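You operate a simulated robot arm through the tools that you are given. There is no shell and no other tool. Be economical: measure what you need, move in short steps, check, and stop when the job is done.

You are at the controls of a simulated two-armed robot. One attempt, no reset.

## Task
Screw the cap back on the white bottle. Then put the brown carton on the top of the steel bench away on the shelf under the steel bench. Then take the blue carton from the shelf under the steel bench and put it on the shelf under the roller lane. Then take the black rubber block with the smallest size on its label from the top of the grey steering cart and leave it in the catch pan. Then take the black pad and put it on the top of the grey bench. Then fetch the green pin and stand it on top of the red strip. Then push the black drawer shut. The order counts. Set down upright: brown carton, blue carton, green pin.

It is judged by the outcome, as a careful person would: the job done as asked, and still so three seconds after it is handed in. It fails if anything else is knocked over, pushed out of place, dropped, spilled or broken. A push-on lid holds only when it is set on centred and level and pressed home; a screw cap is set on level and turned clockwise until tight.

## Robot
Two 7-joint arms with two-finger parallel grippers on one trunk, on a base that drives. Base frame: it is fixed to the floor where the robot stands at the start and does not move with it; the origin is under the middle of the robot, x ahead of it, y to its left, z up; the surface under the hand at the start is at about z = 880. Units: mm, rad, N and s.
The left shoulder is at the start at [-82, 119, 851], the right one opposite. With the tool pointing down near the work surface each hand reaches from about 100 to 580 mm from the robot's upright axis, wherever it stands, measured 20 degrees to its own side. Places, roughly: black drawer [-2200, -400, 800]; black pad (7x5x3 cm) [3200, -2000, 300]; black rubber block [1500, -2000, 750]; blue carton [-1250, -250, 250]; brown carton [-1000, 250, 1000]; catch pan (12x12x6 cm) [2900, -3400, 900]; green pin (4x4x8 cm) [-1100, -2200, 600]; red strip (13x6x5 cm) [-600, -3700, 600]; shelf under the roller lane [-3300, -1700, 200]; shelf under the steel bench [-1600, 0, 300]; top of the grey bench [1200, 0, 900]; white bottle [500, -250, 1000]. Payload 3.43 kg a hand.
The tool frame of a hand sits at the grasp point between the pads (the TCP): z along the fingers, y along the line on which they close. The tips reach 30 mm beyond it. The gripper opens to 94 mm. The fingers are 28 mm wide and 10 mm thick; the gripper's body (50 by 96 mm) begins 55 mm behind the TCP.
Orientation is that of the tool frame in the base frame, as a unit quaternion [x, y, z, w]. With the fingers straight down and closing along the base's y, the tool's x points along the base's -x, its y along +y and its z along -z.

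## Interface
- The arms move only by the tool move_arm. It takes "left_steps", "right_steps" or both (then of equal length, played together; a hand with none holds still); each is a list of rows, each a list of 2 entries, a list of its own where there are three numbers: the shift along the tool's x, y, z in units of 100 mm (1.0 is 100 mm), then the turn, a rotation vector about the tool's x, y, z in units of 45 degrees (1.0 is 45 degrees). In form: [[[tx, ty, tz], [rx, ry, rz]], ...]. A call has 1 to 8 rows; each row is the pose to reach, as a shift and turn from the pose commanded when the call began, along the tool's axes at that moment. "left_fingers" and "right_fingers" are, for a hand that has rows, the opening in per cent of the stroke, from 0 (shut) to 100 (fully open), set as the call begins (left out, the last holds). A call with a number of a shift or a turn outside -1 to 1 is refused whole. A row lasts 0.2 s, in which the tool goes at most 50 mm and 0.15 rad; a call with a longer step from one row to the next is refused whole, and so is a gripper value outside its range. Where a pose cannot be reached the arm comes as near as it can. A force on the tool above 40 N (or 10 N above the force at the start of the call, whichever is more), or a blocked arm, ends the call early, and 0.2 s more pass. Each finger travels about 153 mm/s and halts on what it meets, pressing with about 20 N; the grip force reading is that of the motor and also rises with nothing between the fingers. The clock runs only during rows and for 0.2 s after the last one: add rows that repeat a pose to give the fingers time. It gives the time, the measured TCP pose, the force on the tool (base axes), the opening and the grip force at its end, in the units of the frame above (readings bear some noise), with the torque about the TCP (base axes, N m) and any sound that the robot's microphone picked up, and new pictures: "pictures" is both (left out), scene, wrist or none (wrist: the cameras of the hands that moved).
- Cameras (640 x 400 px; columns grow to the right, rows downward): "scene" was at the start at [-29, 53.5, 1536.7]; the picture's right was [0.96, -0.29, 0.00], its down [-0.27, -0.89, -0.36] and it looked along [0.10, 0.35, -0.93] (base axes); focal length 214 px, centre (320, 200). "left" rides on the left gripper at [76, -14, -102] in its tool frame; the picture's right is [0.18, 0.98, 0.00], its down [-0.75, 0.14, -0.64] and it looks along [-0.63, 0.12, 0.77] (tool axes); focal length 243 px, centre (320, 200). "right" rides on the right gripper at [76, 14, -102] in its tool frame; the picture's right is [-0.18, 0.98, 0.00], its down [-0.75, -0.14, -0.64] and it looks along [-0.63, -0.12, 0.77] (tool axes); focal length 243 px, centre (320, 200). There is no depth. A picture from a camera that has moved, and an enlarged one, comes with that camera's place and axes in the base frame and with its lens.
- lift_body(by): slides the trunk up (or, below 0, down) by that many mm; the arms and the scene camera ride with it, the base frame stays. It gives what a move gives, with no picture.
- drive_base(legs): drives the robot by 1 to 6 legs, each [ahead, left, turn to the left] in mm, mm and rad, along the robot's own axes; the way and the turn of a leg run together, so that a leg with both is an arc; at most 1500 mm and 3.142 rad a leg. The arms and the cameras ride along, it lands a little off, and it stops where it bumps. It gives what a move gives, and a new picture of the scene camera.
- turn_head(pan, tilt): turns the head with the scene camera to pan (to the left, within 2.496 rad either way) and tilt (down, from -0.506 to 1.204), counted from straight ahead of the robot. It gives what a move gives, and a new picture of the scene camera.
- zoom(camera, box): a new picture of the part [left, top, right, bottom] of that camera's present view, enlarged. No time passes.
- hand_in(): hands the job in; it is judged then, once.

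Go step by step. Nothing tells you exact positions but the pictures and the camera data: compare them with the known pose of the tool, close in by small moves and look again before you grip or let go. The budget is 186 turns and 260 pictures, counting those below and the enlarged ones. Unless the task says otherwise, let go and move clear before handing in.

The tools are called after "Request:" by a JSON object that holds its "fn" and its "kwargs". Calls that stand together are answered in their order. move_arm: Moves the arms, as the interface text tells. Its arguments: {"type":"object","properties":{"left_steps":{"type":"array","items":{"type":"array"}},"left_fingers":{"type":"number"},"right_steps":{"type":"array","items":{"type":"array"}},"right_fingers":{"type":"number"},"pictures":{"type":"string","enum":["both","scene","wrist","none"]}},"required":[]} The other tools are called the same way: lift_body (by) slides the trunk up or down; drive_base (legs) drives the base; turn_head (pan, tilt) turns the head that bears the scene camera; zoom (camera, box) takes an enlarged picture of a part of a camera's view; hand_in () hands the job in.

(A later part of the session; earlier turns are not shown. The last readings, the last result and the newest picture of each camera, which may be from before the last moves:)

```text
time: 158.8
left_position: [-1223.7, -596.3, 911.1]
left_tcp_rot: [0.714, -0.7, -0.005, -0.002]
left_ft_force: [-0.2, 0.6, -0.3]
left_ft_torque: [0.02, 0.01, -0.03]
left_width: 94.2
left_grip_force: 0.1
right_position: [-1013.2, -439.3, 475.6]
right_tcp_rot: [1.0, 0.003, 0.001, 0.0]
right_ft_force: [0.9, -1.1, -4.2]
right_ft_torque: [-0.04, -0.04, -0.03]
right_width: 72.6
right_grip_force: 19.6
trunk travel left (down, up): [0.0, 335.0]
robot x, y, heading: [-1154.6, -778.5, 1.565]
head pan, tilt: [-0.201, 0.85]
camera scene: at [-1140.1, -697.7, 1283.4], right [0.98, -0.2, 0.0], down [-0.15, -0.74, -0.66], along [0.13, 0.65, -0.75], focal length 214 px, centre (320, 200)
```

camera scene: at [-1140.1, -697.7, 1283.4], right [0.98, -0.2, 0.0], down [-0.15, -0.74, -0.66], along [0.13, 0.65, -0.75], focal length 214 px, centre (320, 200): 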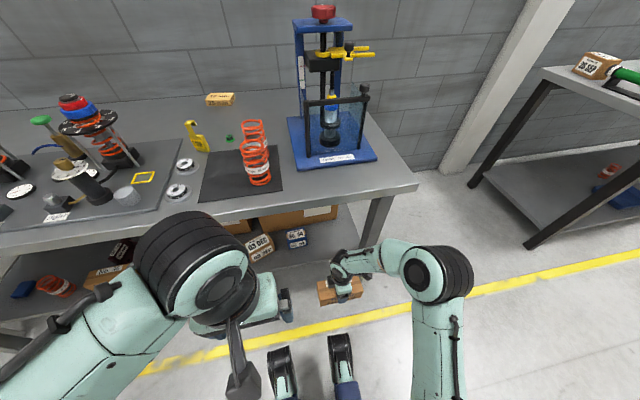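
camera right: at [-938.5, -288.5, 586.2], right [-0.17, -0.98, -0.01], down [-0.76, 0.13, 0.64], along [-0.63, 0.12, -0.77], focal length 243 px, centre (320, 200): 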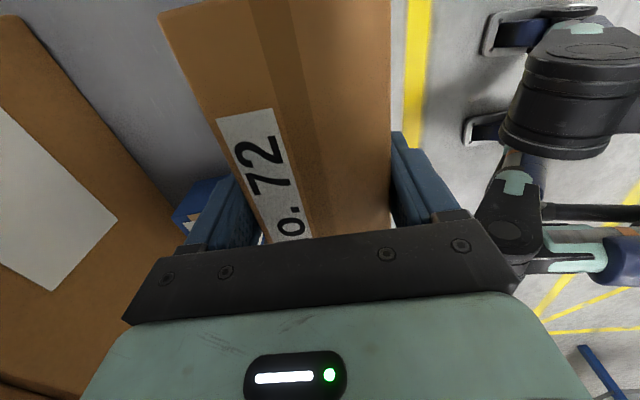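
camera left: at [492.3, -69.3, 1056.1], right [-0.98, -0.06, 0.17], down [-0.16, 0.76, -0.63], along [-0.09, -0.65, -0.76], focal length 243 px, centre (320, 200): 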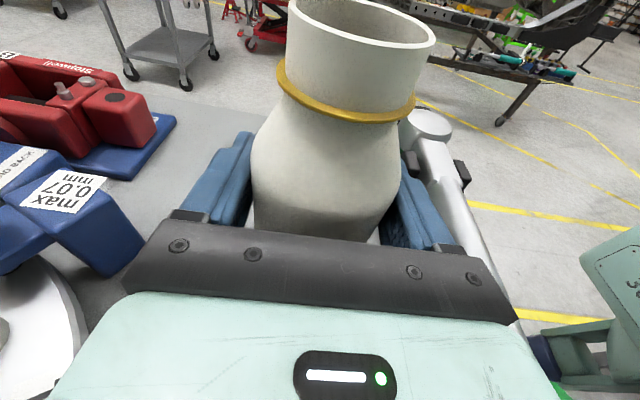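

That was the corner leg. I'll instead bring the carton in from the bench's open end (facing -x), where there is no leg beside the arm, turning the hand to its normal orientation.

Request:
{"fn": "drive_base", "kwargs": {"legs": [[0, -850, 0], [0, 0, 1.571], [0, -520, 0]]}}

Request:
{"fn": "move_arm", "kwargs": {"right_steps": [[[0, 0, 0], [0, 0, 0.17]], [[0, 0, 0], [0, 0, 0.34]], [[0, 0, 0], [0, 0, 0.51]], [[0, 0, 0], [0, 0, 0.68]], [[0, 0, 0], [0, 0, 0.85]], [[0, 0, 0], [0, 0, 1.0]]], "pictures": "none"}}

Request:
{"fn": "move_arm", "kwargs": {"right_steps": [[[0, 0, 0], [0, 0, 0.17]], [[0, 0, 0], [0, 0, 0.34]], [[0, 0, 0], [0, 0, 0.51]], [[0, 0, 0], [0, 0, 0.68]], [[0, 0, 0], [0, 0, 0.85]], [[0, 0, 0], [0, 0, 1.0]]], "pictures": "none"}}

Request:
{"fn": "turn_head", "kwargs": {"pan": -0.1, "tilt": 0.8}}

```text
time: 175.1
left_position: [-481.6, -334.0, 909.9]
left_tcp_rot: [1.0, -0.003, -0.004, 0.001]
left_ft_force: [-0.5, 0.2, -0.7]
left_ft_torque: [-0.01, 0.01, 0.01]
left_width: 94.0
left_grip_force: 0.0
right_position: [-633.3, -119.7, 476.2]
right_tcp_rot: [0.714, 0.7, 0.0, -0.001]
right_ft_force: [0.5, -0.7, -4.6]
right_ft_torque: [-0.02, -0.02, 0.01]
right_width: 72.5
right_grip_force: 19.9
trunk travel left (down, up): [0.0, 335.0]
robot x, y, heading: [-299.6, -269.0, 3.112]
head pan, tilt: [-0.201, 0.85]
camera scene: at [-379.5, -251.0, 1283.4], right [0.23, 0.97, 0.0], down [0.73, -0.17, -0.66], along [-0.64, 0.15, -0.75], focal length 214 px, centre (320, 200)
```

scene: 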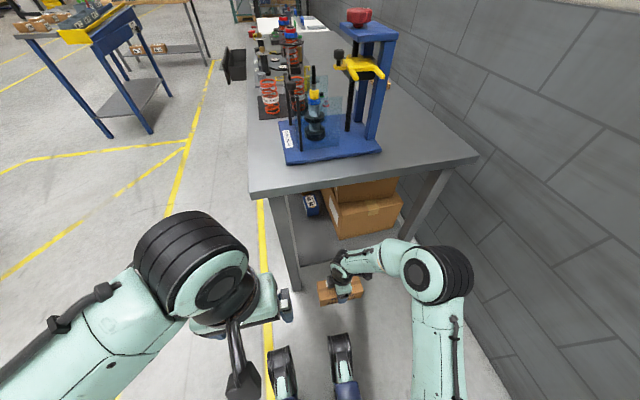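

```text
time: 176.5
left_position: [-480.3, -333.3, 910.9]
left_tcp_rot: [1.0, -0.002, -0.004, 0.002]
left_ft_force: [-0.1, 0.5, -0.2]
left_ft_torque: [0.02, -0.01, 0.01]
left_width: 94.2
left_grip_force: 0.0
right_position: [-634.2, -120.0, 475.6]
right_tcp_rot: [0.928, 0.372, -0.001, 0.001]
right_ft_force: [0.2, 0.4, -5.7]
right_ft_torque: [-0.05, 0.03, -0.01]
right_width: 72.5
right_grip_force: 19.9
trunk travel left (down, up): [0.0, 335.0]
robot x, y, heading: [-295.5, -268.0, 3.117]
head pan, tilt: [-0.201, 0.85]
```

```text
time: 177.9
left_position: [-481.1, -333.7, 911.2]
left_tcp_rot: [1.0, -0.002, -0.004, 0.002]
left_ft_force: [-0.6, 0.2, -0.4]
left_ft_torque: [0.0, 0.05, 0.01]
left_width: 93.8
left_grip_force: 0.1
right_position: [-634.3, -120.3, 475.1]
right_tcp_rot: [1.0, -0.011, 0.0, 0.0]
right_ft_force: [-0.5, -0.4, -4.7]
right_ft_torque: [0.05, 0.01, -0.01]
right_width: 72.6
right_grip_force: 20.0
trunk travel left (down, up): [0.0, 335.0]
robot x, y, heading: [-297.6, -272.3, 3.113]
head pan, tilt: [-0.201, 0.85]
```

```text
time: 178.5
left_position: [-481.3, -334.0, 911.2]
left_tcp_rot: [1.0, -0.003, -0.005, 0.002]
left_ft_force: [-0.2, 0.0, 0.0]
left_ft_torque: [0.01, 0.02, 0.0]
left_width: 93.9
left_grip_force: 0.1
right_position: [-633.5, -119.6, 475.2]
right_tcp_rot: [1.0, -0.009, 0.001, 0.0]
right_ft_force: [0.5, 0.6, -3.9]
right_ft_torque: [-0.02, 0.01, -0.02]
right_width: 72.5
right_grip_force: 19.6
trunk travel left (down, up): [0.0, 335.0]
robot x, y, heading: [-295.7, -269.3, 3.113]
head pan, tilt: [-0.099, 0.799]
camera scene: at [-383.4, -258.5, 1287.4], right [0.13, 0.99, 0.0], down [0.71, -0.09, -0.7], along [-0.69, 0.09, -0.72], focal length 214 px, centre (320, 200)
```

scene: 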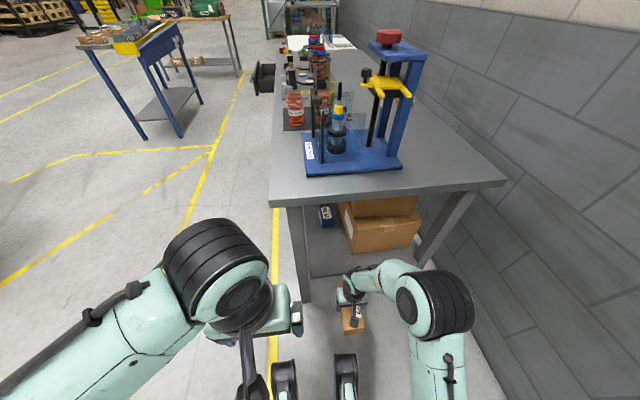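

Request:
{"fn": "zoom", "kwargs": {"camera": "scene", "box": [260, 170, 520, 330]}}

```text
2.46 times, centred on (390, 250) of scene
camera zoom: at [-383.4, -258.5, 1287.4], right [0.13, 0.99, 0.0], down [0.71, -0.09, -0.7], along [-0.69, 0.09, -0.72], focal length 528 px, centre (148, 77)
```

zoom: 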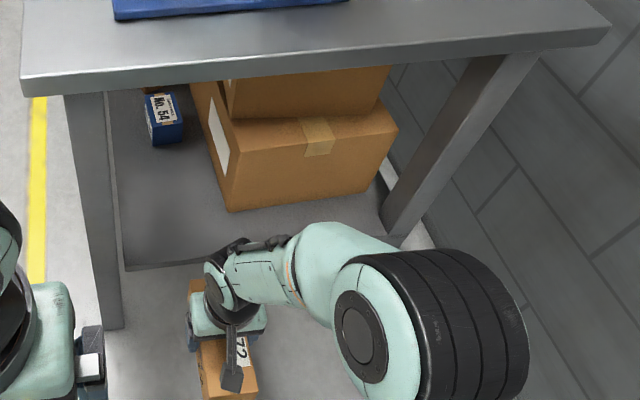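

Triangulating gives shelf z≈322 with its corner near [-829, -245], the blue carton near [-1091, -150] and the big box at y>-26. Free space centre is about [-960, -145].

Request:
{"fn": "drive_base", "kwargs": {"legs": [[150, 0, 0.028]]}}

Request:
{"fn": "move_arm", "kwargs": {"right_steps": [[[-0.3, 0.05, 0.2], [0, 0, 0]], [[-0.65, 0.1, 0.4], [0, 0, 0]], [[-1.0, 0.15, 0.4], [0, 0, 0]]], "pictures": "both"}}

```text
time: 179.9
left_position: [-629.6, -337.8, 910.9]
left_tcp_rot: [1.0, 0.013, -0.005, 0.001]
left_ft_force: [-0.8, -0.2, -0.2]
left_ft_torque: [-0.02, 0.0, 0.02]
left_width: 93.9
left_grip_force: 0.0
right_position: [-787.3, -127.0, 475.2]
right_tcp_rot: [1.0, 0.005, 0.0, 0.001]
right_ft_force: [-0.8, -1.1, -5.1]
right_ft_torque: [0.0, 0.01, -0.01]
right_width: 72.4
right_grip_force: 19.8
trunk travel left (down, up): [0.0, 335.0]
robot x, y, heading: [-443.6, -270.2, -3.135]
head pan, tilt: [-0.099, 0.799]
camera scene: at [-533.8, -259.4, 1287.4], right [0.1, 1.0, 0.0], down [0.71, -0.07, -0.7], along [-0.69, 0.07, -0.72], focal length 214 px, centre (320, 200)
```

scene: 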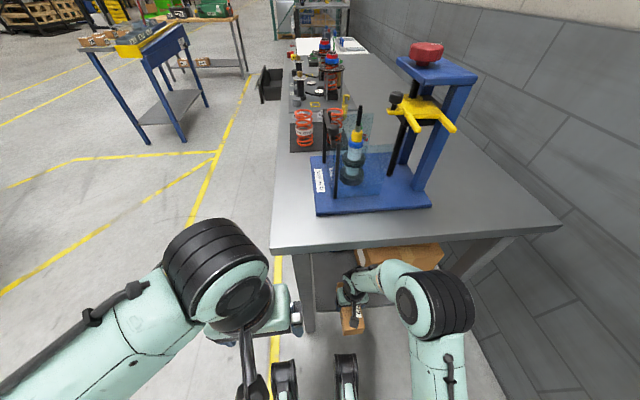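

```text
time: 180.7
left_position: [-628.6, -337.7, 910.6]
left_tcp_rot: [1.0, 0.012, -0.004, 0.001]
left_ft_force: [-0.2, 0.1, -0.2]
left_ft_torque: [-0.01, -0.02, 0.01]
left_width: 93.9
left_grip_force: 0.2
right_position: [-886.3, -144.2, 434.8]
right_tcp_rot: [1.0, 0.006, 0.0, 0.0]
right_ft_force: [0.7, 0.1, -5.3]
right_ft_torque: [0.01, 0.0, 0.01]
right_width: 72.2
right_grip_force: 20.0
trunk travel left (down, up): [0.0, 335.0]
robot x, y, heading: [-443.5, -268.5, -3.137]
head pan, tilt: [-0.099, 0.799]
camera scene: at [-533.6, -259.4, 1287.4], right [0.1, 1.0, 0.0], down [0.71, -0.07, -0.7], along [-0.69, 0.07, -0.72], focal length 214 px, centre (320, 200)
camera right: at [-809.9, -156.9, 538.1], right [-0.17, -0.98, 0.0], down [-0.76, 0.13, 0.64], along [-0.63, 0.11, -0.77], focal length 243 px, centre (320, 200)
```

scene: 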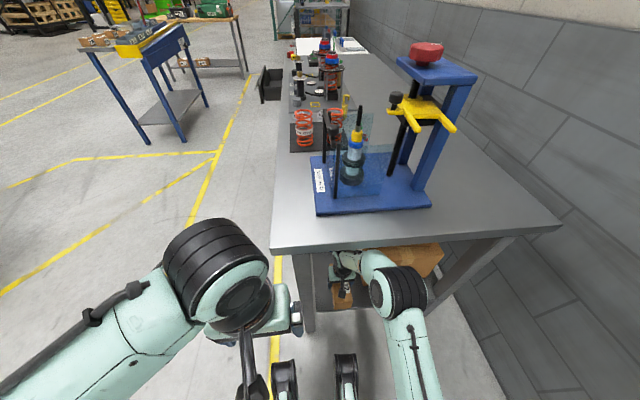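
right: 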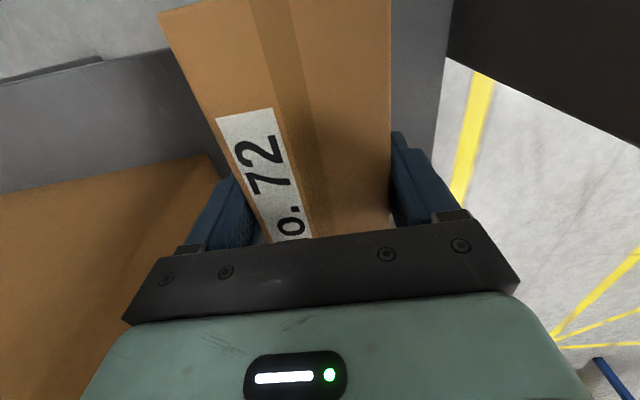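

Request:
{"fn": "move_arm", "kwargs": {"right_steps": [[[-0.25, 0, 0], [0, 0, 0]], [[-0.5, 0, 0.1], [0, 0, 0]], [[-0.7, 0, 0.2], [0, 0, 0]], [[-0.7, 0, 0.3], [0, 0, 0]]], "pictures": "both"}}

```text
time: 181.7
left_position: [-628.2, -337.3, 911.1]
left_tcp_rot: [1.0, 0.012, -0.005, 0.002]
left_ft_force: [-0.7, -0.9, 0.0]
left_ft_torque: [-0.01, 0.01, -0.02]
left_width: 94.1
left_grip_force: 0.1
right_position: [-958.3, -143.2, 404.3]
right_tcp_rot: [1.0, 0.005, 0.0, 0.0]
right_ft_force: [0.5, -0.5, -5.4]
right_ft_torque: [0.02, 0.02, 0.01]
right_width: 72.4
right_grip_force: 20.1
trunk travel left (down, up): [0.0, 335.0]
robot x, y, heading: [-448.7, -267.6, -3.137]
head pan, tilt: [-0.099, 0.799]
camera scene: at [-533.5, -259.4, 1287.4], right [0.1, 1.0, 0.0], down [0.71, -0.07, -0.7], along [-0.69, 0.07, -0.72], focal length 214 px, centre (320, 200)
camera right: at [-880.9, -157.1, 508.6], right [-0.17, -0.98, 0.0], down [-0.76, 0.13, 0.64], along [-0.63, 0.11, -0.77], focal length 243 px, centre (320, 200)
```

scene: 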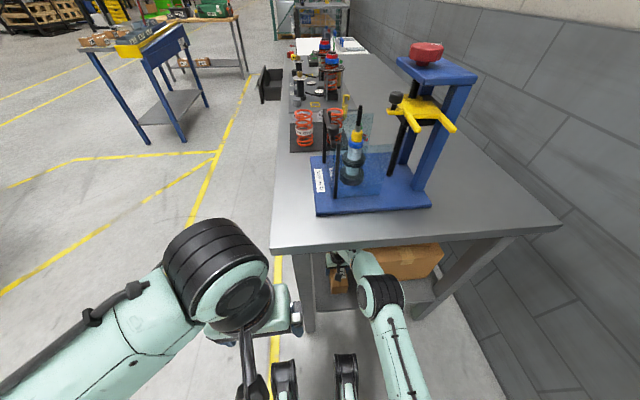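
right: 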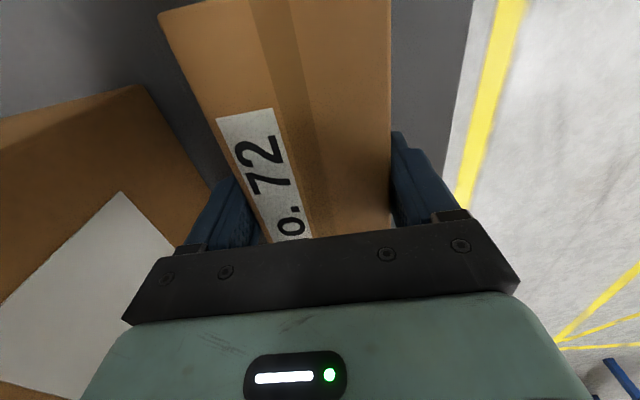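

Request:
{"fn": "move_arm", "kwargs": {"right_steps": [[[0, 0, 0.08], [0, 0, 0]], [[0, 0, 0.16], [0, 0, 0]], [[0, 0, 0.24], [0, 0, 0]], [[0, 0, 0.28], [0, 0, 0]]], "pictures": "none"}}

Request:
{"fn": "move_arm", "kwargs": {"right_steps": [[[0, 0, 0.03], [0, 0, 0]], [[0, 0, 0.06], [0, 0, 0]], [[0, 0, 0.08], [0, 0, 0]]], "pictures": "none"}}

```text
time: 182.7
left_position: [-628.4, -337.1, 911.2]
left_tcp_rot: [1.0, 0.013, -0.005, 0.002]
left_ft_force: [0.2, 0.6, -0.5]
left_ft_torque: [0.0, 0.02, 0.02]
left_width: 94.0
left_grip_force: 0.0
right_position: [-960.6, -145.6, 380.3]
right_tcp_rot: [1.0, 0.005, -0.005, 0.0]
right_ft_force: [-1.9, -0.8, 18.3]
right_ft_torque: [0.06, -0.14, 0.03]
right_width: 72.3
right_grip_force: 20.1
trunk travel left (down, up): [0.0, 335.0]
robot x, y, heading: [-447.8, -266.8, -3.143]
head pan, tilt: [-0.099, 0.799]
```

```text
time: 183.5
left_position: [-626.3, -337.7, 912.1]
left_tcp_rot: [1.0, 0.012, -0.006, 0.002]
left_ft_force: [0.7, -0.1, -0.3]
left_ft_torque: [0.03, 0.0, -0.01]
left_width: 93.7
left_grip_force: 0.1
right_position: [-956.6, -143.5, 370.2]
right_tcp_rot: [1.0, 0.006, -0.001, 0.0]
right_ft_force: [-1.0, -1.4, 16.8]
right_ft_torque: [0.05, -0.05, 0.03]
right_width: 72.3
right_grip_force: 19.8
trunk travel left (down, up): [0.0, 335.0]
robot x, y, heading: [-443.6, -266.6, -3.139]
head pan, tilt: [-0.099, 0.799]
```

The carton is resting on the shelf. Opening and lifting away.

Request:
{"fn": "move_arm", "kwargs": {"right_steps": [[[0, 0, -0.02], [0, 0, 0]], [[0, 0, -0.02], [0, 0, 0]], [[0, 0, -0.25], [0, 0, 0]], [[0, 0, -0.5], [0, 0, 0]], [[0.2, 0, -0.7], [0, 0, 0]], [[0.5, 0, -0.7], [0, 0, 0]], [[0.8, 0, -0.7], [0, 0, 0]], [[1.0, 0, -0.7], [0, 0, 0]]], "right_fingers": 100, "pictures": "wrist"}}

```text
time: 185.3
left_position: [-629.3, -337.8, 911.1]
left_tcp_rot: [1.0, 0.012, -0.005, 0.002]
left_ft_force: [-0.3, -0.3, 0.5]
left_ft_torque: [0.01, -0.03, -0.01]
left_width: 93.8
left_grip_force: 0.0
right_position: [-857.0, -143.9, 439.6]
right_tcp_rot: [1.0, 0.005, 0.0, 0.0]
right_ft_force: [-0.8, 0.4, 0.1]
right_ft_torque: [0.02, 0.01, -0.02]
right_width: 94.1
right_grip_force: 0.0
trunk travel left (down, up): [0.0, 335.0]
robot x, y, heading: [-447.7, -267.5, -3.138]
head pan, tilt: [-0.099, 0.799]
camera right: at [-779.2, -157.2, 543.2], right [-0.17, -0.98, 0.0], down [-0.76, 0.13, 0.64], along [-0.63, 0.11, -0.77], focal length 243 px, centre (320, 200)
```

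right: 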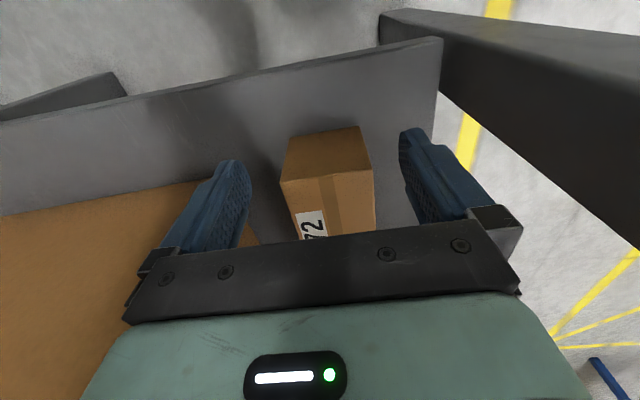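

Brown carton is upright on the shelf. Next the blue carton: about 93×53×75 mm, centred near [-1136, -124]; I'll take it from the long side with the left hand. Backing out first.

Request:
{"fn": "drive_base", "kwargs": {"legs": [[-250, 0, 0], [0, 520, 0], [0, 0, -1.571], [0, 840, 0]]}}

Request:
{"fn": "move_arm", "kwargs": {"left_steps": [[[0, 0, 0.16], [0, 0, 0.17]], [[0, 0, 0.33], [0, 0, 0.34]], [[0, 0, 0.5], [0, 0, 0.51]], [[0, 0, 0.66], [0, 0, 0.68]], [[0, 0, 0.83], [0, 0, 0.85]], [[0, 0, 1.0], [0, 0, 1.0]]], "right_steps": [[[0.16, 0, -0.16], [0, 0, 0]], [[0.33, 0, -0.33], [0, 0, 0]], [[0.5, 0, -0.5], [0, 0, 0]], [[0.66, 0, -0.66], [0, 0, 0]], [[0.83, 0, -0.83], [0, 0, 0]], [[1.0, 0, -1.0], [0, 0, 0]]], "pictures": "none"}}

Request:
{"fn": "move_arm", "kwargs": {"left_steps": [[[0, 0, 0.16], [0, 0, 0.17]], [[0, 0, 0.33], [0, 0, 0.34]], [[0, 0, 0.5], [0, 0, 0.51]], [[0, 0, 0.66], [0, 0, 0.68]], [[0, 0, 0.83], [0, 0, 0.85]], [[0, 0, 1.0], [0, 0, 1.0]]], "right_steps": [[[0.16, 0, -0.16], [0, 0, 0]], [[0.33, 0, -0.33], [0, 0, 0]], [[0.5, 0, -0.5], [0, 0, 0]], [[0.66, 0, -0.66], [0, 0, 0]], [[0.66, 0, -0.83], [0, 0, 0]], [[0.66, 0, -1.0], [0, 0, 0]]], "pictures": "scene"}}

```text
time: 203.0
left_position: [-1106.1, -595.6, 910.7]
left_tcp_rot: [0.712, -0.702, -0.004, -0.003]
left_ft_force: [0.4, -0.9, 0.0]
left_ft_torque: [-0.01, -0.02, 0.02]
left_width: 93.8
left_grip_force: 0.1
right_position: [-910.0, -369.7, 439.9]
right_tcp_rot: [0.707, -0.707, -0.001, 0.0]
right_ft_force: [0.4, -0.1, 0.4]
right_ft_torque: [0.01, 0.0, -0.01]
right_width: 94.0
right_grip_force: 0.0
trunk travel left (down, up): [0.0, 335.0]
robot x, y, heading: [-1034.6, -775.4, 1.562]
head pan, tilt: [-0.099, 0.799]
camera scene: at [-1030.0, -693.4, 1287.4], right [0.99, -0.11, 0.0], down [-0.08, -0.71, -0.7], along [0.07, 0.69, -0.72], focal length 214 px, centre (320, 200)
```

scene: 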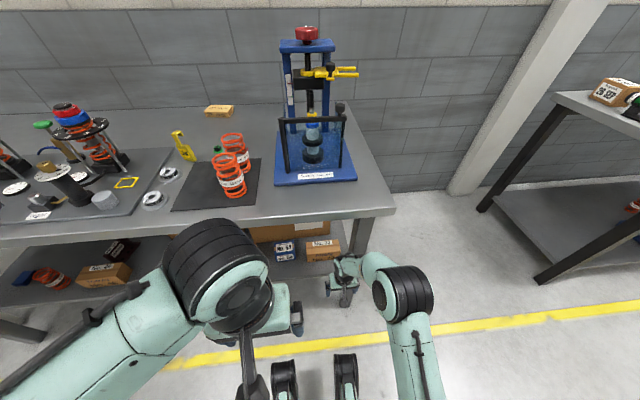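

```text
time: 204.4
left_position: [-1108.0, -594.2, 810.4]
left_tcp_rot: [-0.388, 0.921, 0.005, 0.001]
left_ft_force: [-0.8, -0.2, 0.1]
left_ft_torque: [0.02, 0.01, 0.01]
left_width: 94.0
left_grip_force: 0.0
right_position: [-910.7, -470.2, 540.7]
right_tcp_rot: [0.707, -0.707, 0.0, -0.001]
right_ft_force: [0.3, 0.8, -0.1]
right_ft_torque: [0.01, 0.02, 0.06]
right_width: 94.1
right_grip_force: 0.0
trunk travel left (down, up): [0.0, 335.0]
robot x, y, heading: [-1036.2, -775.4, 1.566]
head pan, tilt: [-0.099, 0.799]
```

```text
time: 205.8
left_position: [-1107.7, -593.9, 710.2]
left_tcp_rot: [-0.006, 1.0, 0.005, -0.003]
left_ft_force: [0.0, 0.5, 0.2]
left_ft_torque: [0.02, 0.01, -0.03]
left_width: 93.9
left_grip_force: 0.1
right_position: [-910.7, -536.3, 640.9]
right_tcp_rot: [-0.706, 0.708, -0.001, 0.0]
right_ft_force: [0.1, 0.8, -0.1]
right_ft_torque: [0.01, 0.0, 0.02]
right_width: 94.2
right_grip_force: 0.0
trunk travel left (down, up): [0.0, 335.0]
robot x, y, heading: [-1039.0, -778.4, 1.564]
head pan, tilt: [-0.099, 0.799]
camera scene: at [-1029.9, -693.4, 1287.4], right [0.99, -0.11, 0.0], down [-0.08, -0.71, -0.7], along [0.07, 0.69, -0.72], focal length 214 px, centre (320, 200)
```

scene: 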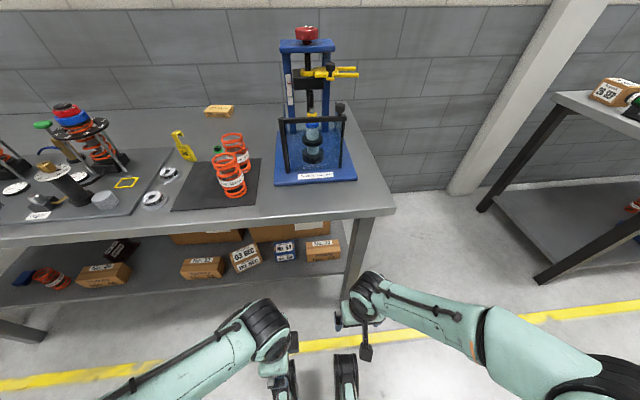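

Request:
{"fn": "zoom", "kwargs": {"camera": "scene", "box": [220, 210, 380, 310]}}

Request:
{"fn": "move_arm", "kwargs": {"left_steps": [[[0, 0, 0.3], [0, 0, 0]], [[0, 0, 0.65], [0, 0, 0]], [[0, 0, 1.0], [0, 0, 0]]], "pictures": "none"}}

Request:
{"fn": "move_arm", "kwargs": {"left_steps": [[[0, -0.15, 0.3], [0, 0, 0]], [[0, -0.3, 0.65], [0, 0, 0]], [[0, -0.3, 1.0], [0, 0, 0]], [[0, -0.3, 1.0], [0, 0, 0]]], "pictures": "none"}}

```text
4.00 times, centred on (300, 260) of scene
camera zoom: at [-1029.9, -693.4, 1287.4], right [0.99, -0.11, 0.0], down [-0.08, -0.71, -0.7], along [0.07, 0.69, -0.72], focal length 858 px, centre (400, -40)
```

zoom: 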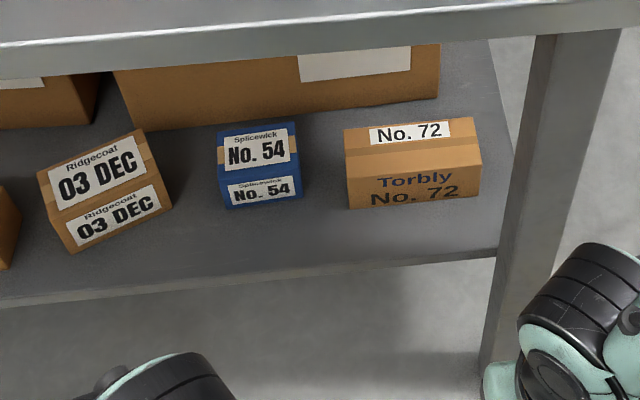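

```text
time: 206.6
left_position: [-1107.2, -594.0, 611.0]
left_tcp_rot: [-0.007, 1.0, 0.005, -0.001]
left_ft_force: [0.9, -0.9, -0.2]
left_ft_torque: [0.01, 0.03, -0.01]
left_width: 94.0
left_grip_force: 0.0
right_position: [-911.0, -535.7, 640.2]
right_tcp_rot: [0.707, -0.707, 0.0, 0.0]
right_ft_force: [0.1, 0.9, -0.6]
right_ft_torque: [0.0, 0.0, 0.03]
right_width: 94.4
right_grip_force: 0.0
trunk travel left (down, up): [0.0, 335.0]
robot x, y, heading: [-1040.4, -780.6, 1.568]
head pan, tilt: [-0.099, 0.799]
```

```text
time: 207.6
left_position: [-1102.6, -615.6, 509.1]
left_tcp_rot: [-0.006, 1.0, 0.004, -0.002]
left_ft_force: [0.5, 0.3, 0.2]
left_ft_torque: [0.0, -0.02, -0.03]
left_width: 94.2
left_grip_force: 0.0
left hand out of reach, approached as far as the arm can: row 2, 3, 4
right_position: [-910.1, -535.8, 640.1]
right_tcp_rot: [-0.707, 0.707, 0.0, 0.0]
right_ft_force: [-0.3, 0.2, 0.2]
right_ft_torque: [0.04, 0.0, -0.02]
right_width: 94.0
right_grip_force: 0.1
trunk travel left (down, up): [0.0, 335.0]
robot x, y, heading: [-1035.8, -779.1, 1.561]
head pan, tilt: [-0.099, 0.799]
```

Blue carton centre ≈ [-1145, -132], front face square to the lane. I'll drive in 120 and reach with the left hand below the bench top.

Request:
{"fn": "drive_base", "kwargs": {"legs": [[120, 0, 0]]}}

Request:
{"fn": "move_arm", "kwargs": {"left_steps": [[[0.1, 0.3, 0.15], [0, 0, 0]], [[0.2, 0.6, 0.35], [0, 0, 0]], [[0.3, 1.0, 0.5], [0, 0, 0]]], "pictures": "none"}}

Request:
{"fn": "move_arm", "kwargs": {"left_steps": [[[0.0, 0.45, 0], [0, 0, 0]], [[0.0, 0.9, 0], [0, 0, 0]], [[0.0, 1.0, 0], [0, 0, 0]]], "pictures": "both"}}

```text
time: 208.8
left_position: [-1102.5, -495.3, 510.0]
left_tcp_rot: [-0.008, 1.0, 0.005, -0.002]
left_ft_force: [0.3, 0.1, 0.1]
left_ft_torque: [-0.01, 0.01, 0.01]
left_width: 93.9
left_grip_force: 0.0
right_position: [-909.1, -415.6, 640.4]
right_tcp_rot: [0.708, -0.706, 0.0, 0.0]
right_ft_force: [-0.5, -0.3, -0.2]
right_ft_torque: [-0.02, 0.02, -0.01]
right_width: 93.8
right_grip_force: 0.0
trunk travel left (down, up): [0.0, 335.0]
robot x, y, heading: [-1032.8, -660.5, 1.561]
head pan, tilt: [-0.099, 0.799]
camera scene: at [-1029.3, -573.2, 1287.4], right [0.99, -0.11, 0.0], down [-0.08, -0.71, -0.7], along [0.07, 0.69, -0.72], focal length 214 px, centre (320, 200)
```

scene: 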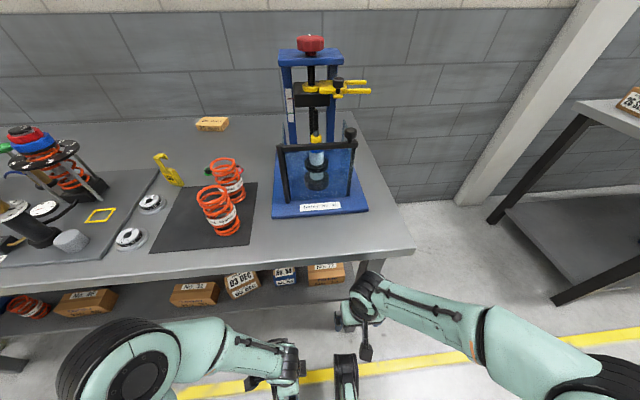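

```text
time: 209.6
left_position: [-1132.3, -395.3, 461.6]
left_tcp_rot: [-0.008, 1.0, 0.004, -0.001]
left_ft_force: [0.2, 0.7, 0.2]
left_ft_torque: [-0.02, 0.0, 0.0]
left_width: 94.1
left_grip_force: 0.1
right_position: [-910.1, -416.4, 640.4]
right_tcp_rot: [0.708, -0.707, 0.0, 0.0]
right_ft_force: [-0.3, 0.5, 0.1]
right_ft_torque: [0.01, 0.0, 0.04]
right_width: 94.1
right_grip_force: 0.0
trunk travel left (down, up): [0.0, 335.0]
robot x, y, heading: [-1038.2, -655.1, 1.561]
head pan, tilt: [-0.099, 0.799]
```

```text
time: 210.4
left_position: [-1132.4, -302.0, 464.7]
left_tcp_rot: [-0.006, 1.0, 0.006, -0.002]
left_ft_force: [0.7, -0.4, 0.1]
left_ft_torque: [-0.03, 0.03, 0.0]
left_width: 94.1
left_grip_force: 0.1
right_position: [-910.5, -422.6, 642.4]
right_tcp_rot: [0.708, -0.706, -0.003, -0.002]
right_ft_force: [-0.7, -0.3, -0.4]
right_ft_torque: [-0.02, 0.0, 0.01]
right_width: 94.1
right_grip_force: 0.0
trunk travel left (down, up): [0.0, 335.0]
robot x, y, heading: [-1037.1, -657.8, 1.564]
head pan, tilt: [-0.099, 0.799]
camera scene: at [-1027.9, -584.8, 1288.0], right [0.99, -0.1, 0.0], down [-0.08, -0.71, -0.7], along [0.07, 0.7, -0.71], focal length 214 px, centre (320, 200)
camera left: at [-1208.9, -318.6, 567.3], right [-0.2, 0.98, 0.01], down [0.75, 0.14, 0.64], along [0.63, 0.14, -0.77], focal length 243 px, centre (320, 200)
```

scene: 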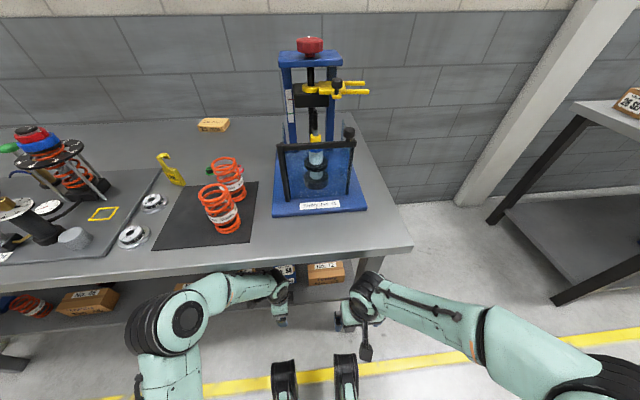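
left: 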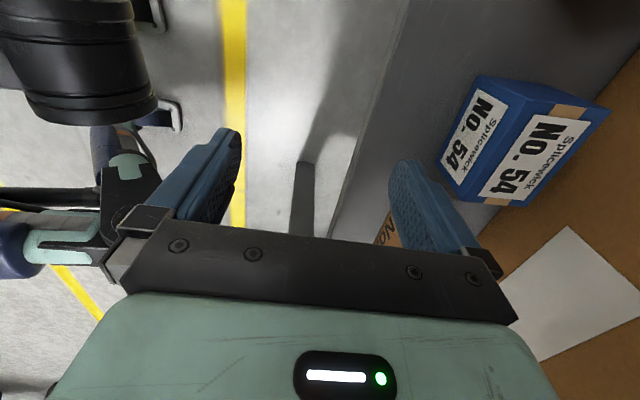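

The torso is leaning again because the forearm lies across the bench edge. I'll back away, extend the arm fully outside, and then drive in with the arm pointing straight ahead.

Request:
{"fn": "drive_base", "kwargs": {"legs": [[-220, 0, 0]]}}

Request:
{"fn": "move_arm", "kwargs": {"left_steps": [[[0.05, 0.45, 0], [0, 0, 0]], [[0.1, 0.9, 0.1], [0, 0, 0]], [[0.12, 1.0, 0.2], [0, 0, 0]]], "pictures": "none"}}

Request:
{"fn": "move_arm", "kwargs": {"left_steps": [[[0, 0.35, 0], [0, 0, 0]], [[0, 0.7, 0], [0, 0, 0]], [[0, 0.7, 0], [0, 0, 0]]], "pictures": "both"}}

```text
time: 212.1
left_position: [-1136.1, -512.1, 462.2]
left_tcp_rot: [-0.008, 1.0, 0.005, -0.003]
left_ft_force: [-0.2, 0.5, -0.2]
left_ft_torque: [-0.02, 0.01, 0.01]
left_width: 93.9
left_grip_force: 0.0
right_position: [-912.6, -634.3, 640.6]
right_tcp_rot: [0.708, -0.706, 0.0, 0.0]
right_ft_force: [0.8, -0.9, -0.3]
right_ft_torque: [0.03, -0.01, 0.01]
right_width: 94.2
right_grip_force: 0.2
trunk travel left (down, up): [0.0, 335.0]
robot x, y, heading: [-1037.3, -878.5, 1.567]
head pan, tilt: [-0.099, 0.799]
camera scene: at [-1030.6, -791.4, 1287.5], right [0.99, -0.1, 0.0], down [-0.07, -0.71, -0.7], along [0.07, 0.69, -0.72], focal length 214 px, centre (320, 200)
```

scene: 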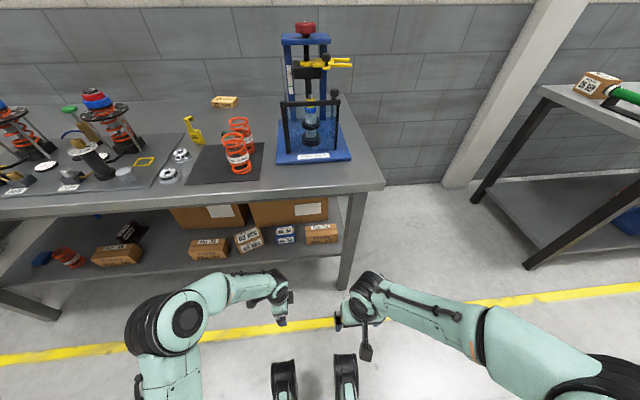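

```text
time: 212.9
left_position: [-1149.4, -411.9, 444.2]
left_tcp_rot: [-0.007, 1.0, 0.004, -0.001]
left_ft_force: [-0.1, 0.2, 0.6]
left_ft_torque: [0.0, 0.0, 0.0]
left_width: 94.1
left_grip_force: 0.1
right_position: [-911.7, -634.0, 640.2]
right_tcp_rot: [0.708, -0.706, 0.0, 0.0]
right_ft_force: [-0.9, 0.1, 0.4]
right_ft_torque: [0.02, 0.01, 0.0]
right_width: 93.8
right_grip_force: 0.0
trunk travel left (down, up): [0.0, 335.0]
robot x, y, heading: [-1036.4, -878.7, 1.571]
head pan, tilt: [-0.099, 0.799]
```

```text
time: 213.7
left_position: [-1149.5, -343.6, 443.2]
left_tcp_rot: [-0.008, 1.0, 0.003, -0.002]
left_ft_force: [-0.4, -0.3, 0.5]
left_ft_torque: [0.04, 0.03, 0.0]
left_width: 94.1
left_grip_force: 0.1
right_position: [-912.7, -633.3, 639.4]
right_tcp_rot: [0.708, -0.706, 0.0, 0.0]
right_ft_force: [-0.2, 0.0, -0.2]
right_ft_torque: [0.03, 0.0, 0.02]
right_width: 93.6
right_grip_force: 0.1
trunk travel left (down, up): [0.0, 335.0]
robot x, y, heading: [-1038.9, -876.0, 1.566]
head pan, tilt: [-0.099, 0.799]
camera scene: at [-1030.6, -791.2, 1287.5], right [0.99, -0.1, 0.0], down [-0.07, -0.71, -0.7], along [0.07, 0.69, -0.72], focal length 214 px, centre (320, 200)
camera left: at [-1226.0, -359.6, 546.5], right [-0.2, 0.98, 0.01], down [0.75, 0.15, 0.64], along [0.63, 0.13, -0.77], focal length 243 px, centre (320, 200)
```

scene: 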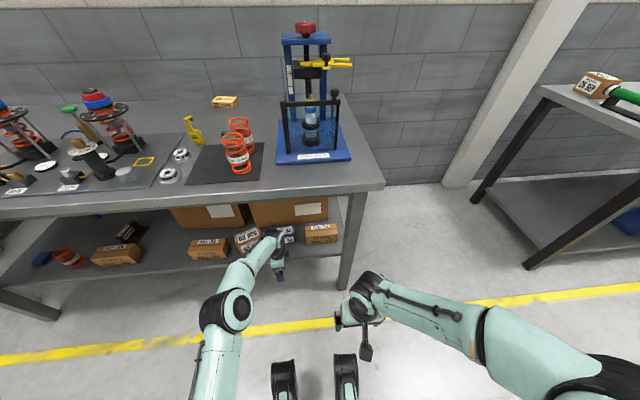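
left: 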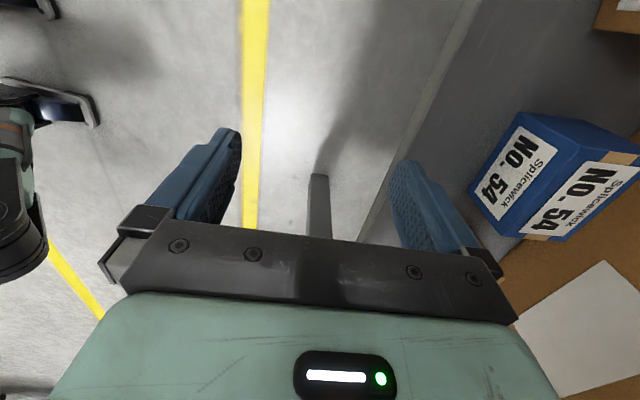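

Request:
{"fn": "drive_base", "kwargs": {"legs": [[130, 0, 0]]}}

Request:
{"fn": "zoom", "kwargs": {"camera": "left", "box": [0, 0, 640, 400]}}

```text
time: 215.0
left_position: [-1149.5, -212.2, 443.3]
left_tcp_rot: [-0.008, 1.0, 0.005, -0.002]
left_ft_force: [0.3, 0.2, 0.2]
left_ft_torque: [-0.03, 0.01, 0.03]
left_width: 94.0
left_grip_force: 0.0
right_position: [-910.3, -503.2, 639.8]
right_tcp_rot: [0.707, -0.707, 0.001, 0.0]
right_ft_force: [0.5, 0.2, 1.0]
right_ft_torque: [0.0, 0.01, 0.02]
right_width: 94.1
right_grip_force: 0.0
trunk travel left (down, up): [0.0, 335.0]
robot x, y, heading: [-1037.0, -747.5, 1.565]
head pan, tilt: [-0.099, 0.799]
camera scene: at [-1029.8, -661.2, 1287.4], right [0.99, -0.11, 0.0], down [-0.08, -0.71, -0.7], along [0.07, 0.69, -0.72], focal length 214 px, centre (320, 200)
```

scene: 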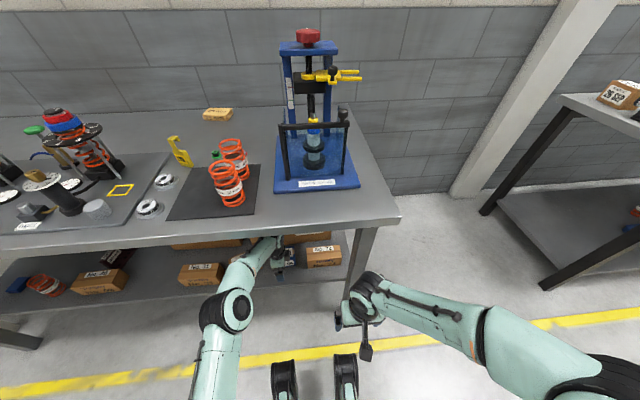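

```text
1.00 times, centred on (320, 200) of left (not enlarged: the box is as wide or as high as the picture)
camera zoom: at [-1225.0, -229.8, 546.4], right [-0.2, 0.98, 0.01], down [0.75, 0.15, 0.64], along [0.63, 0.13, -0.77], focal length 243 px, centre (320, 200)
```

zoom: 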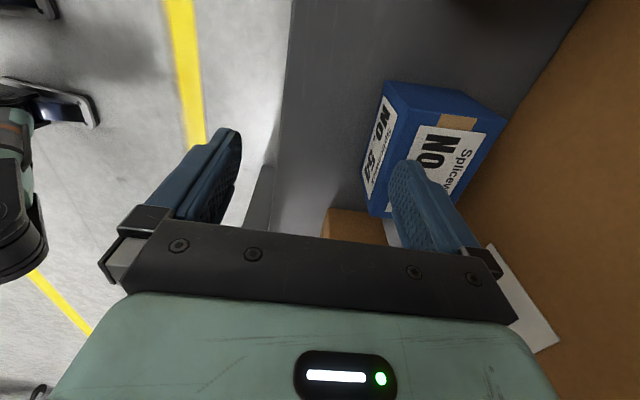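

Request:
{"fn": "drive_base", "kwargs": {"legs": [[68, 0, 0]]}}

Request:
{"fn": "zoom", "kwargs": {"camera": "left", "box": [0, 0, 640, 400]}}

```text
time: 216.0
left_position: [-1149.2, -146.7, 443.7]
left_tcp_rot: [-0.007, 1.0, 0.005, -0.002]
left_ft_force: [0.1, -0.9, 0.5]
left_ft_torque: [-0.02, -0.03, -0.02]
left_width: 94.1
left_grip_force: 0.1
right_position: [-910.6, -437.2, 640.6]
right_tcp_rot: [0.708, -0.706, 0.0, 0.001]
right_ft_force: [0.3, -0.3, -0.4]
right_ft_torque: [0.0, -0.01, 0.02]
right_width: 93.9
right_grip_force: 0.0
trunk travel left (down, up): [0.0, 335.0]
robot x, y, heading: [-1032.0, -678.3, 1.564]
head pan, tilt: [-0.099, 0.799]
camera scene: at [-1029.4, -593.9, 1287.4], right [0.99, -0.11, 0.0], down [-0.08, -0.71, -0.7], along [0.07, 0.69, -0.72], focal length 214 px, centre (320, 200)
```

scene: 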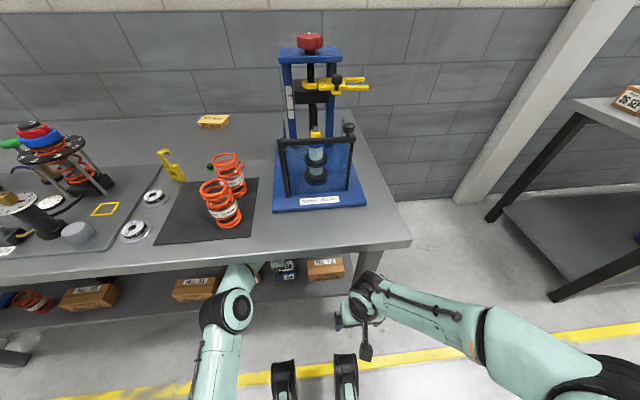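

```text
1.00 times, centred on (320, 200) of left (not enlarged: the box is as wide or as high as the picture)
camera zoom: at [-1224.7, -162.5, 546.4], right [-0.2, 0.98, 0.01], down [0.75, 0.15, 0.64], along [0.63, 0.13, -0.77], focal length 243 px, centre (320, 200)
```

zoom: 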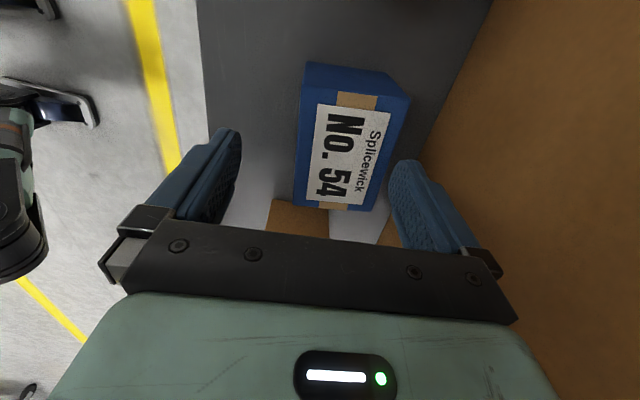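

Blue carton sits centred at [-1143, -127]. I'll shift 20 mm forward, then go down and close.

Request:
{"fn": "move_arm", "kwargs": {"left_steps": [[[-0.06, 0.2, 0], [0, 0, -0.1]], [[-0.06, 0.2, 0.2], [0, 0, -0.1]], [[-0.06, 0.2, 0.45], [0, 0, -0.1]], [[-0.06, 0.2, 0.72], [0, 0, -0.1]], [[-0.06, 0.2, 0.72], [0, 0, -0.1]]], "pictures": "wrist"}}

Request:
{"fn": "move_arm", "kwargs": {"left_steps": [[[0, 0, 0], [0, 0, 0]], [[0, 0, 0], [0, 0, 0]]], "left_fingers": 45, "pictures": "none"}}

```text
time: 217.2
left_position: [-1144.3, -136.1, 373.3]
left_tcp_rot: [-0.047, 0.999, 0.004, -0.002]
left_ft_force: [0.5, 0.1, 0.2]
left_ft_torque: [-0.02, 0.02, -0.01]
left_width: 93.7
left_grip_force: 0.1
left hand out of reach, approached as far as the arm can: row 4, 5
right_position: [-910.6, -435.3, 640.6]
right_tcp_rot: [0.708, -0.706, 0.0, 0.0]
right_ft_force: [-1.0, 0.0, -0.7]
right_ft_torque: [-0.02, -0.03, 0.03]
right_width: 94.0
right_grip_force: 0.0
trunk travel left (down, up): [0.0, 335.0]
robot x, y, heading: [-1036.5, -677.4, 1.563]
head pan, tilt: [-0.099, 0.799]
camera left: at [-1219.3, -158.5, 475.8], right [-0.28, 0.96, 0.01], down [0.74, 0.21, 0.64], along [0.61, 0.18, -0.77], focal length 243 px, centre (320, 200)
```

left: 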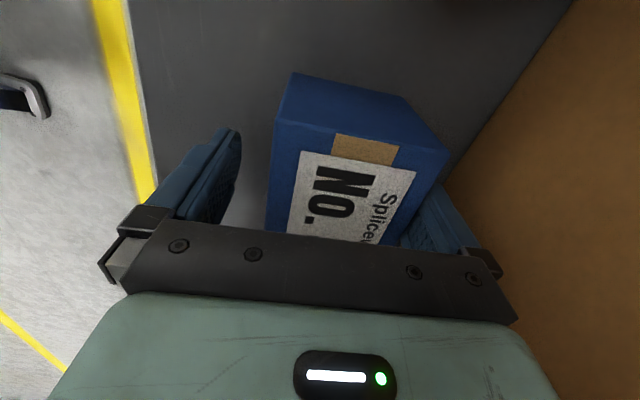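

```text
time: 217.8
left_position: [-1144.5, -136.6, 374.0]
left_tcp_rot: [-0.047, 0.999, 0.004, -0.003]
left_ft_force: [0.5, -1.0, 1.7]
left_ft_torque: [-0.15, 0.03, 0.01]
left_width: 72.5
left_grip_force: 20.2
right_position: [-909.9, -436.9, 640.9]
right_tcp_rot: [0.707, -0.707, 0.0, 0.0]
right_ft_force: [-0.1, 0.2, 0.1]
right_ft_torque: [0.0, -0.01, -0.01]
right_width: 93.9
right_grip_force: 0.1
trunk travel left (down, up): [0.0, 335.0]
robot x, y, heading: [-1036.3, -679.9, 1.562]
head pan, tilt: [-0.099, 0.799]
```

Gripped at 72.5 mm. Lifting, then backing out.

Request:
{"fn": "move_arm", "kwargs": {"left_steps": [[[0, 0, -0.2], [0, 0, 0]], [[0, 0, -0.4], [0, 0, 0]], [[0, 0, -0.6], [0, 0, 0]]], "pictures": "none"}}

Request:
{"fn": "drive_base", "kwargs": {"legs": [[-260, 0, 0]]}}

Request:
{"fn": "turn_head", "kwargs": {"pan": 1.6, "tilt": 0.35}}

```text
time: 218.6
left_position: [-1144.6, -136.8, 432.7]
left_tcp_rot: [-0.048, 0.999, 0.003, -0.001]
left_ft_force: [-0.1, -1.4, -2.7]
left_ft_torque: [0.0, 0.01, -0.02]
left_width: 72.5
left_grip_force: 19.8
right_position: [-910.2, -438.0, 639.7]
right_tcp_rot: [0.708, -0.707, 0.0, 0.001]
right_ft_force: [0.7, -0.1, -0.2]
right_ft_torque: [-0.01, -0.04, -0.01]
right_width: 94.0
right_grip_force: 0.0
trunk travel left (down, up): [0.0, 335.0]
robot x, y, heading: [-1037.2, -677.5, 1.561]
head pan, tilt: [-0.099, 0.799]
```

```text
time: 220.4
left_position: [-1146.5, -393.1, 433.3]
left_tcp_rot: [-0.048, 0.999, 0.004, -0.002]
left_ft_force: [0.4, 0.4, -1.2]
left_ft_torque: [-0.03, 0.03, 0.0]
left_width: 72.4
left_grip_force: 20.1
right_position: [-912.7, -693.8, 639.4]
right_tcp_rot: [0.708, -0.706, 0.0, -0.001]
right_ft_force: [0.4, -0.3, -0.1]
right_ft_torque: [0.04, 0.0, -0.02]
right_width: 93.7
right_grip_force: 0.1
trunk travel left (down, up): [0.0, 335.0]
robot x, y, heading: [-1039.4, -937.9, 1.562]
head pan, tilt: [-0.099, 0.799]
camera scene: at [-1030.9, -851.7, 1287.4], right [0.99, -0.1, 0.0], down [-0.07, -0.71, -0.7], along [0.07, 0.69, -0.72], focal length 214 px, centre (320, 200)
```

scene: 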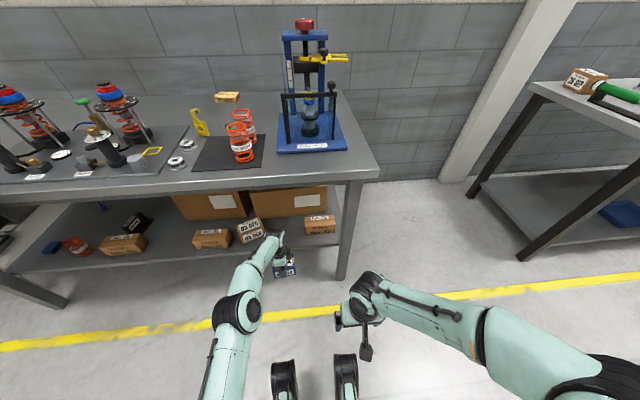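

```text
time: 222.2
left_position: [-1146.5, -392.7, 432.4]
left_tcp_rot: [-0.048, 0.999, 0.005, -0.002]
left_ft_force: [-0.3, 0.8, -1.3]
left_ft_torque: [0.0, 0.04, 0.0]
left_width: 72.5
left_grip_force: 20.0
right_position: [-912.4, -693.1, 639.8]
right_tcp_rot: [0.707, -0.707, 0.0, 0.0]
right_ft_force: [1.3, -0.2, -0.8]
right_ft_torque: [0.02, 0.0, -0.02]
right_width: 94.3
right_grip_force: 0.0
trunk travel left (down, up): [0.0, 335.0]
robot x, y, heading: [-1038.0, -939.2, 1.566]
head pan, tilt: [1.6, 0.351]
camera scene: at [-1132.4, -933.9, 1327.1], right [-0.02, 1.0, 0.0], down [0.34, 0.01, -0.94], along [-0.94, -0.02, -0.34], focal length 214 px, centre (320, 200)
```

scene: 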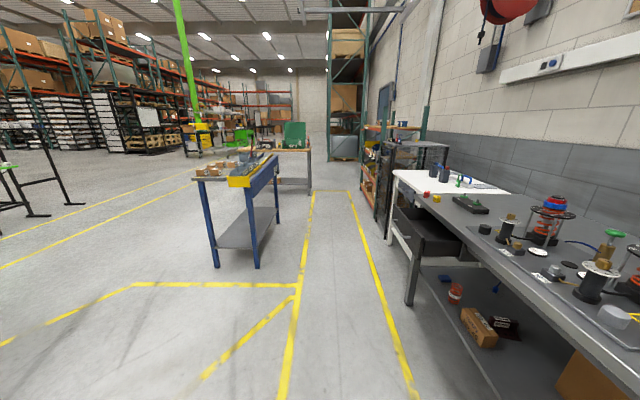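

Request:
{"fn": "zoom", "kwargs": {"camera": "scene", "box": [180, 130, 340, 290]}}

```text
2.50 times, centred on (260, 210) of scene
camera zoom: at [-1132.4, -933.9, 1327.1], right [-0.02, 1.0, 0.0], down [0.34, 0.01, -0.94], along [-0.94, -0.02, -0.34], focal length 536 px, centre (470, 175)
```

zoom: 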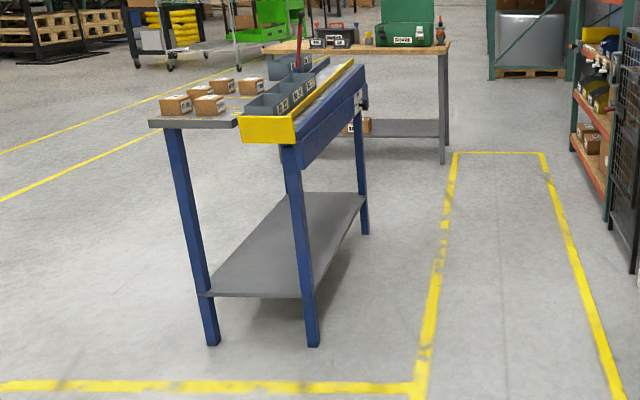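

The roller lane is the blue-legged table: shelf about x -2850…-3810, y -1583…-1978, z≈215, empty. I'll drive there with the carton held out in front.

Request:
{"fn": "drive_base", "kwargs": {"legs": [[0, 0, 1.571], [1500, 0, 0], [860, -90, 0], [0, 0, 1.571]]}}

Request:
{"fn": "turn_head", "kwargs": {"pan": 0.0, "tilt": 0.75}}

```text
time: 241.3
left_position: [-3266.6, -1395.7, 432.3]
left_tcp_rot: [0.999, 0.05, 0.002, 0.004]
left_ft_force: [-0.2, 0.4, -3.2]
left_ft_torque: [-0.02, -0.01, 0.0]
left_width: 72.3
left_grip_force: 20.3
right_position: [-3501.9, -1097.5, 640.6]
right_tcp_rot: [0.704, 0.71, 0.0, 0.0]
right_ft_force: [-0.5, -0.6, 0.8]
right_ft_torque: [-0.01, 0.03, 0.01]
right_width: 94.5
right_grip_force: 0.1
trunk travel left (down, up): [0.0, 335.0]
robot x, y, heading: [-3380.4, -853.4, -1.566]
head pan, tilt: [1.6, 0.351]
camera scene: at [-3286.1, -856.2, 1327.1], right [0.03, -1.0, 0.0], down [-0.34, -0.01, -0.94], along [0.94, 0.03, -0.34], focal length 214 px, centre (320, 200)
```

scene: 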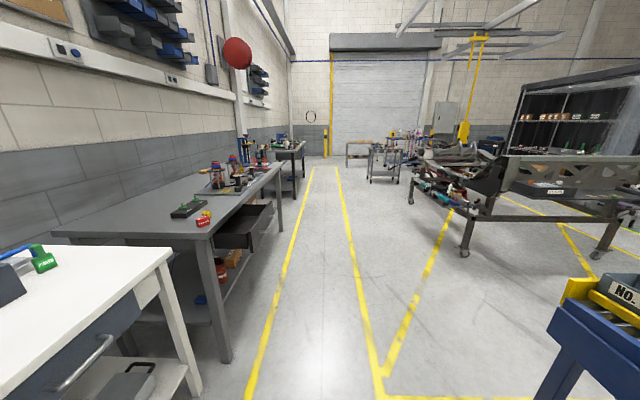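

```text
time: 243.0
left_position: [-3266.7, -1395.6, 433.6]
left_tcp_rot: [0.999, 0.051, 0.002, 0.004]
left_ft_force: [0.4, -0.3, -1.6]
left_ft_torque: [0.02, 0.01, -0.01]
left_width: 72.3
left_grip_force: 20.0
right_position: [-3501.7, -1097.0, 639.8]
right_tcp_rot: [0.704, 0.711, 0.001, 0.0]
right_ft_force: [-0.5, 0.1, 0.2]
right_ft_torque: [-0.03, 0.04, 0.03]
right_width: 94.3
right_grip_force: 0.0
trunk travel left (down, up): [0.0, 335.0]
robot x, y, heading: [-3381.7, -853.8, -1.569]
head pan, tilt: [0.0, 0.75]
camera scene: at [-3378.9, -942.0, 1291.4], right [-1.0, 0.0, 0.0], down [0.0, 0.68, -0.73], along [0.0, -0.73, -0.68], focal length 214 px, centre (320, 200)
```

scene: 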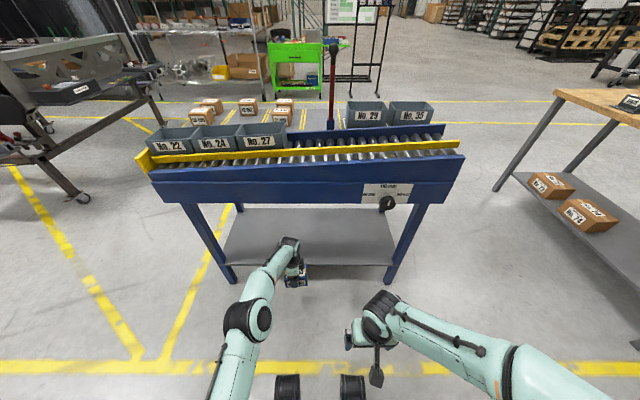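

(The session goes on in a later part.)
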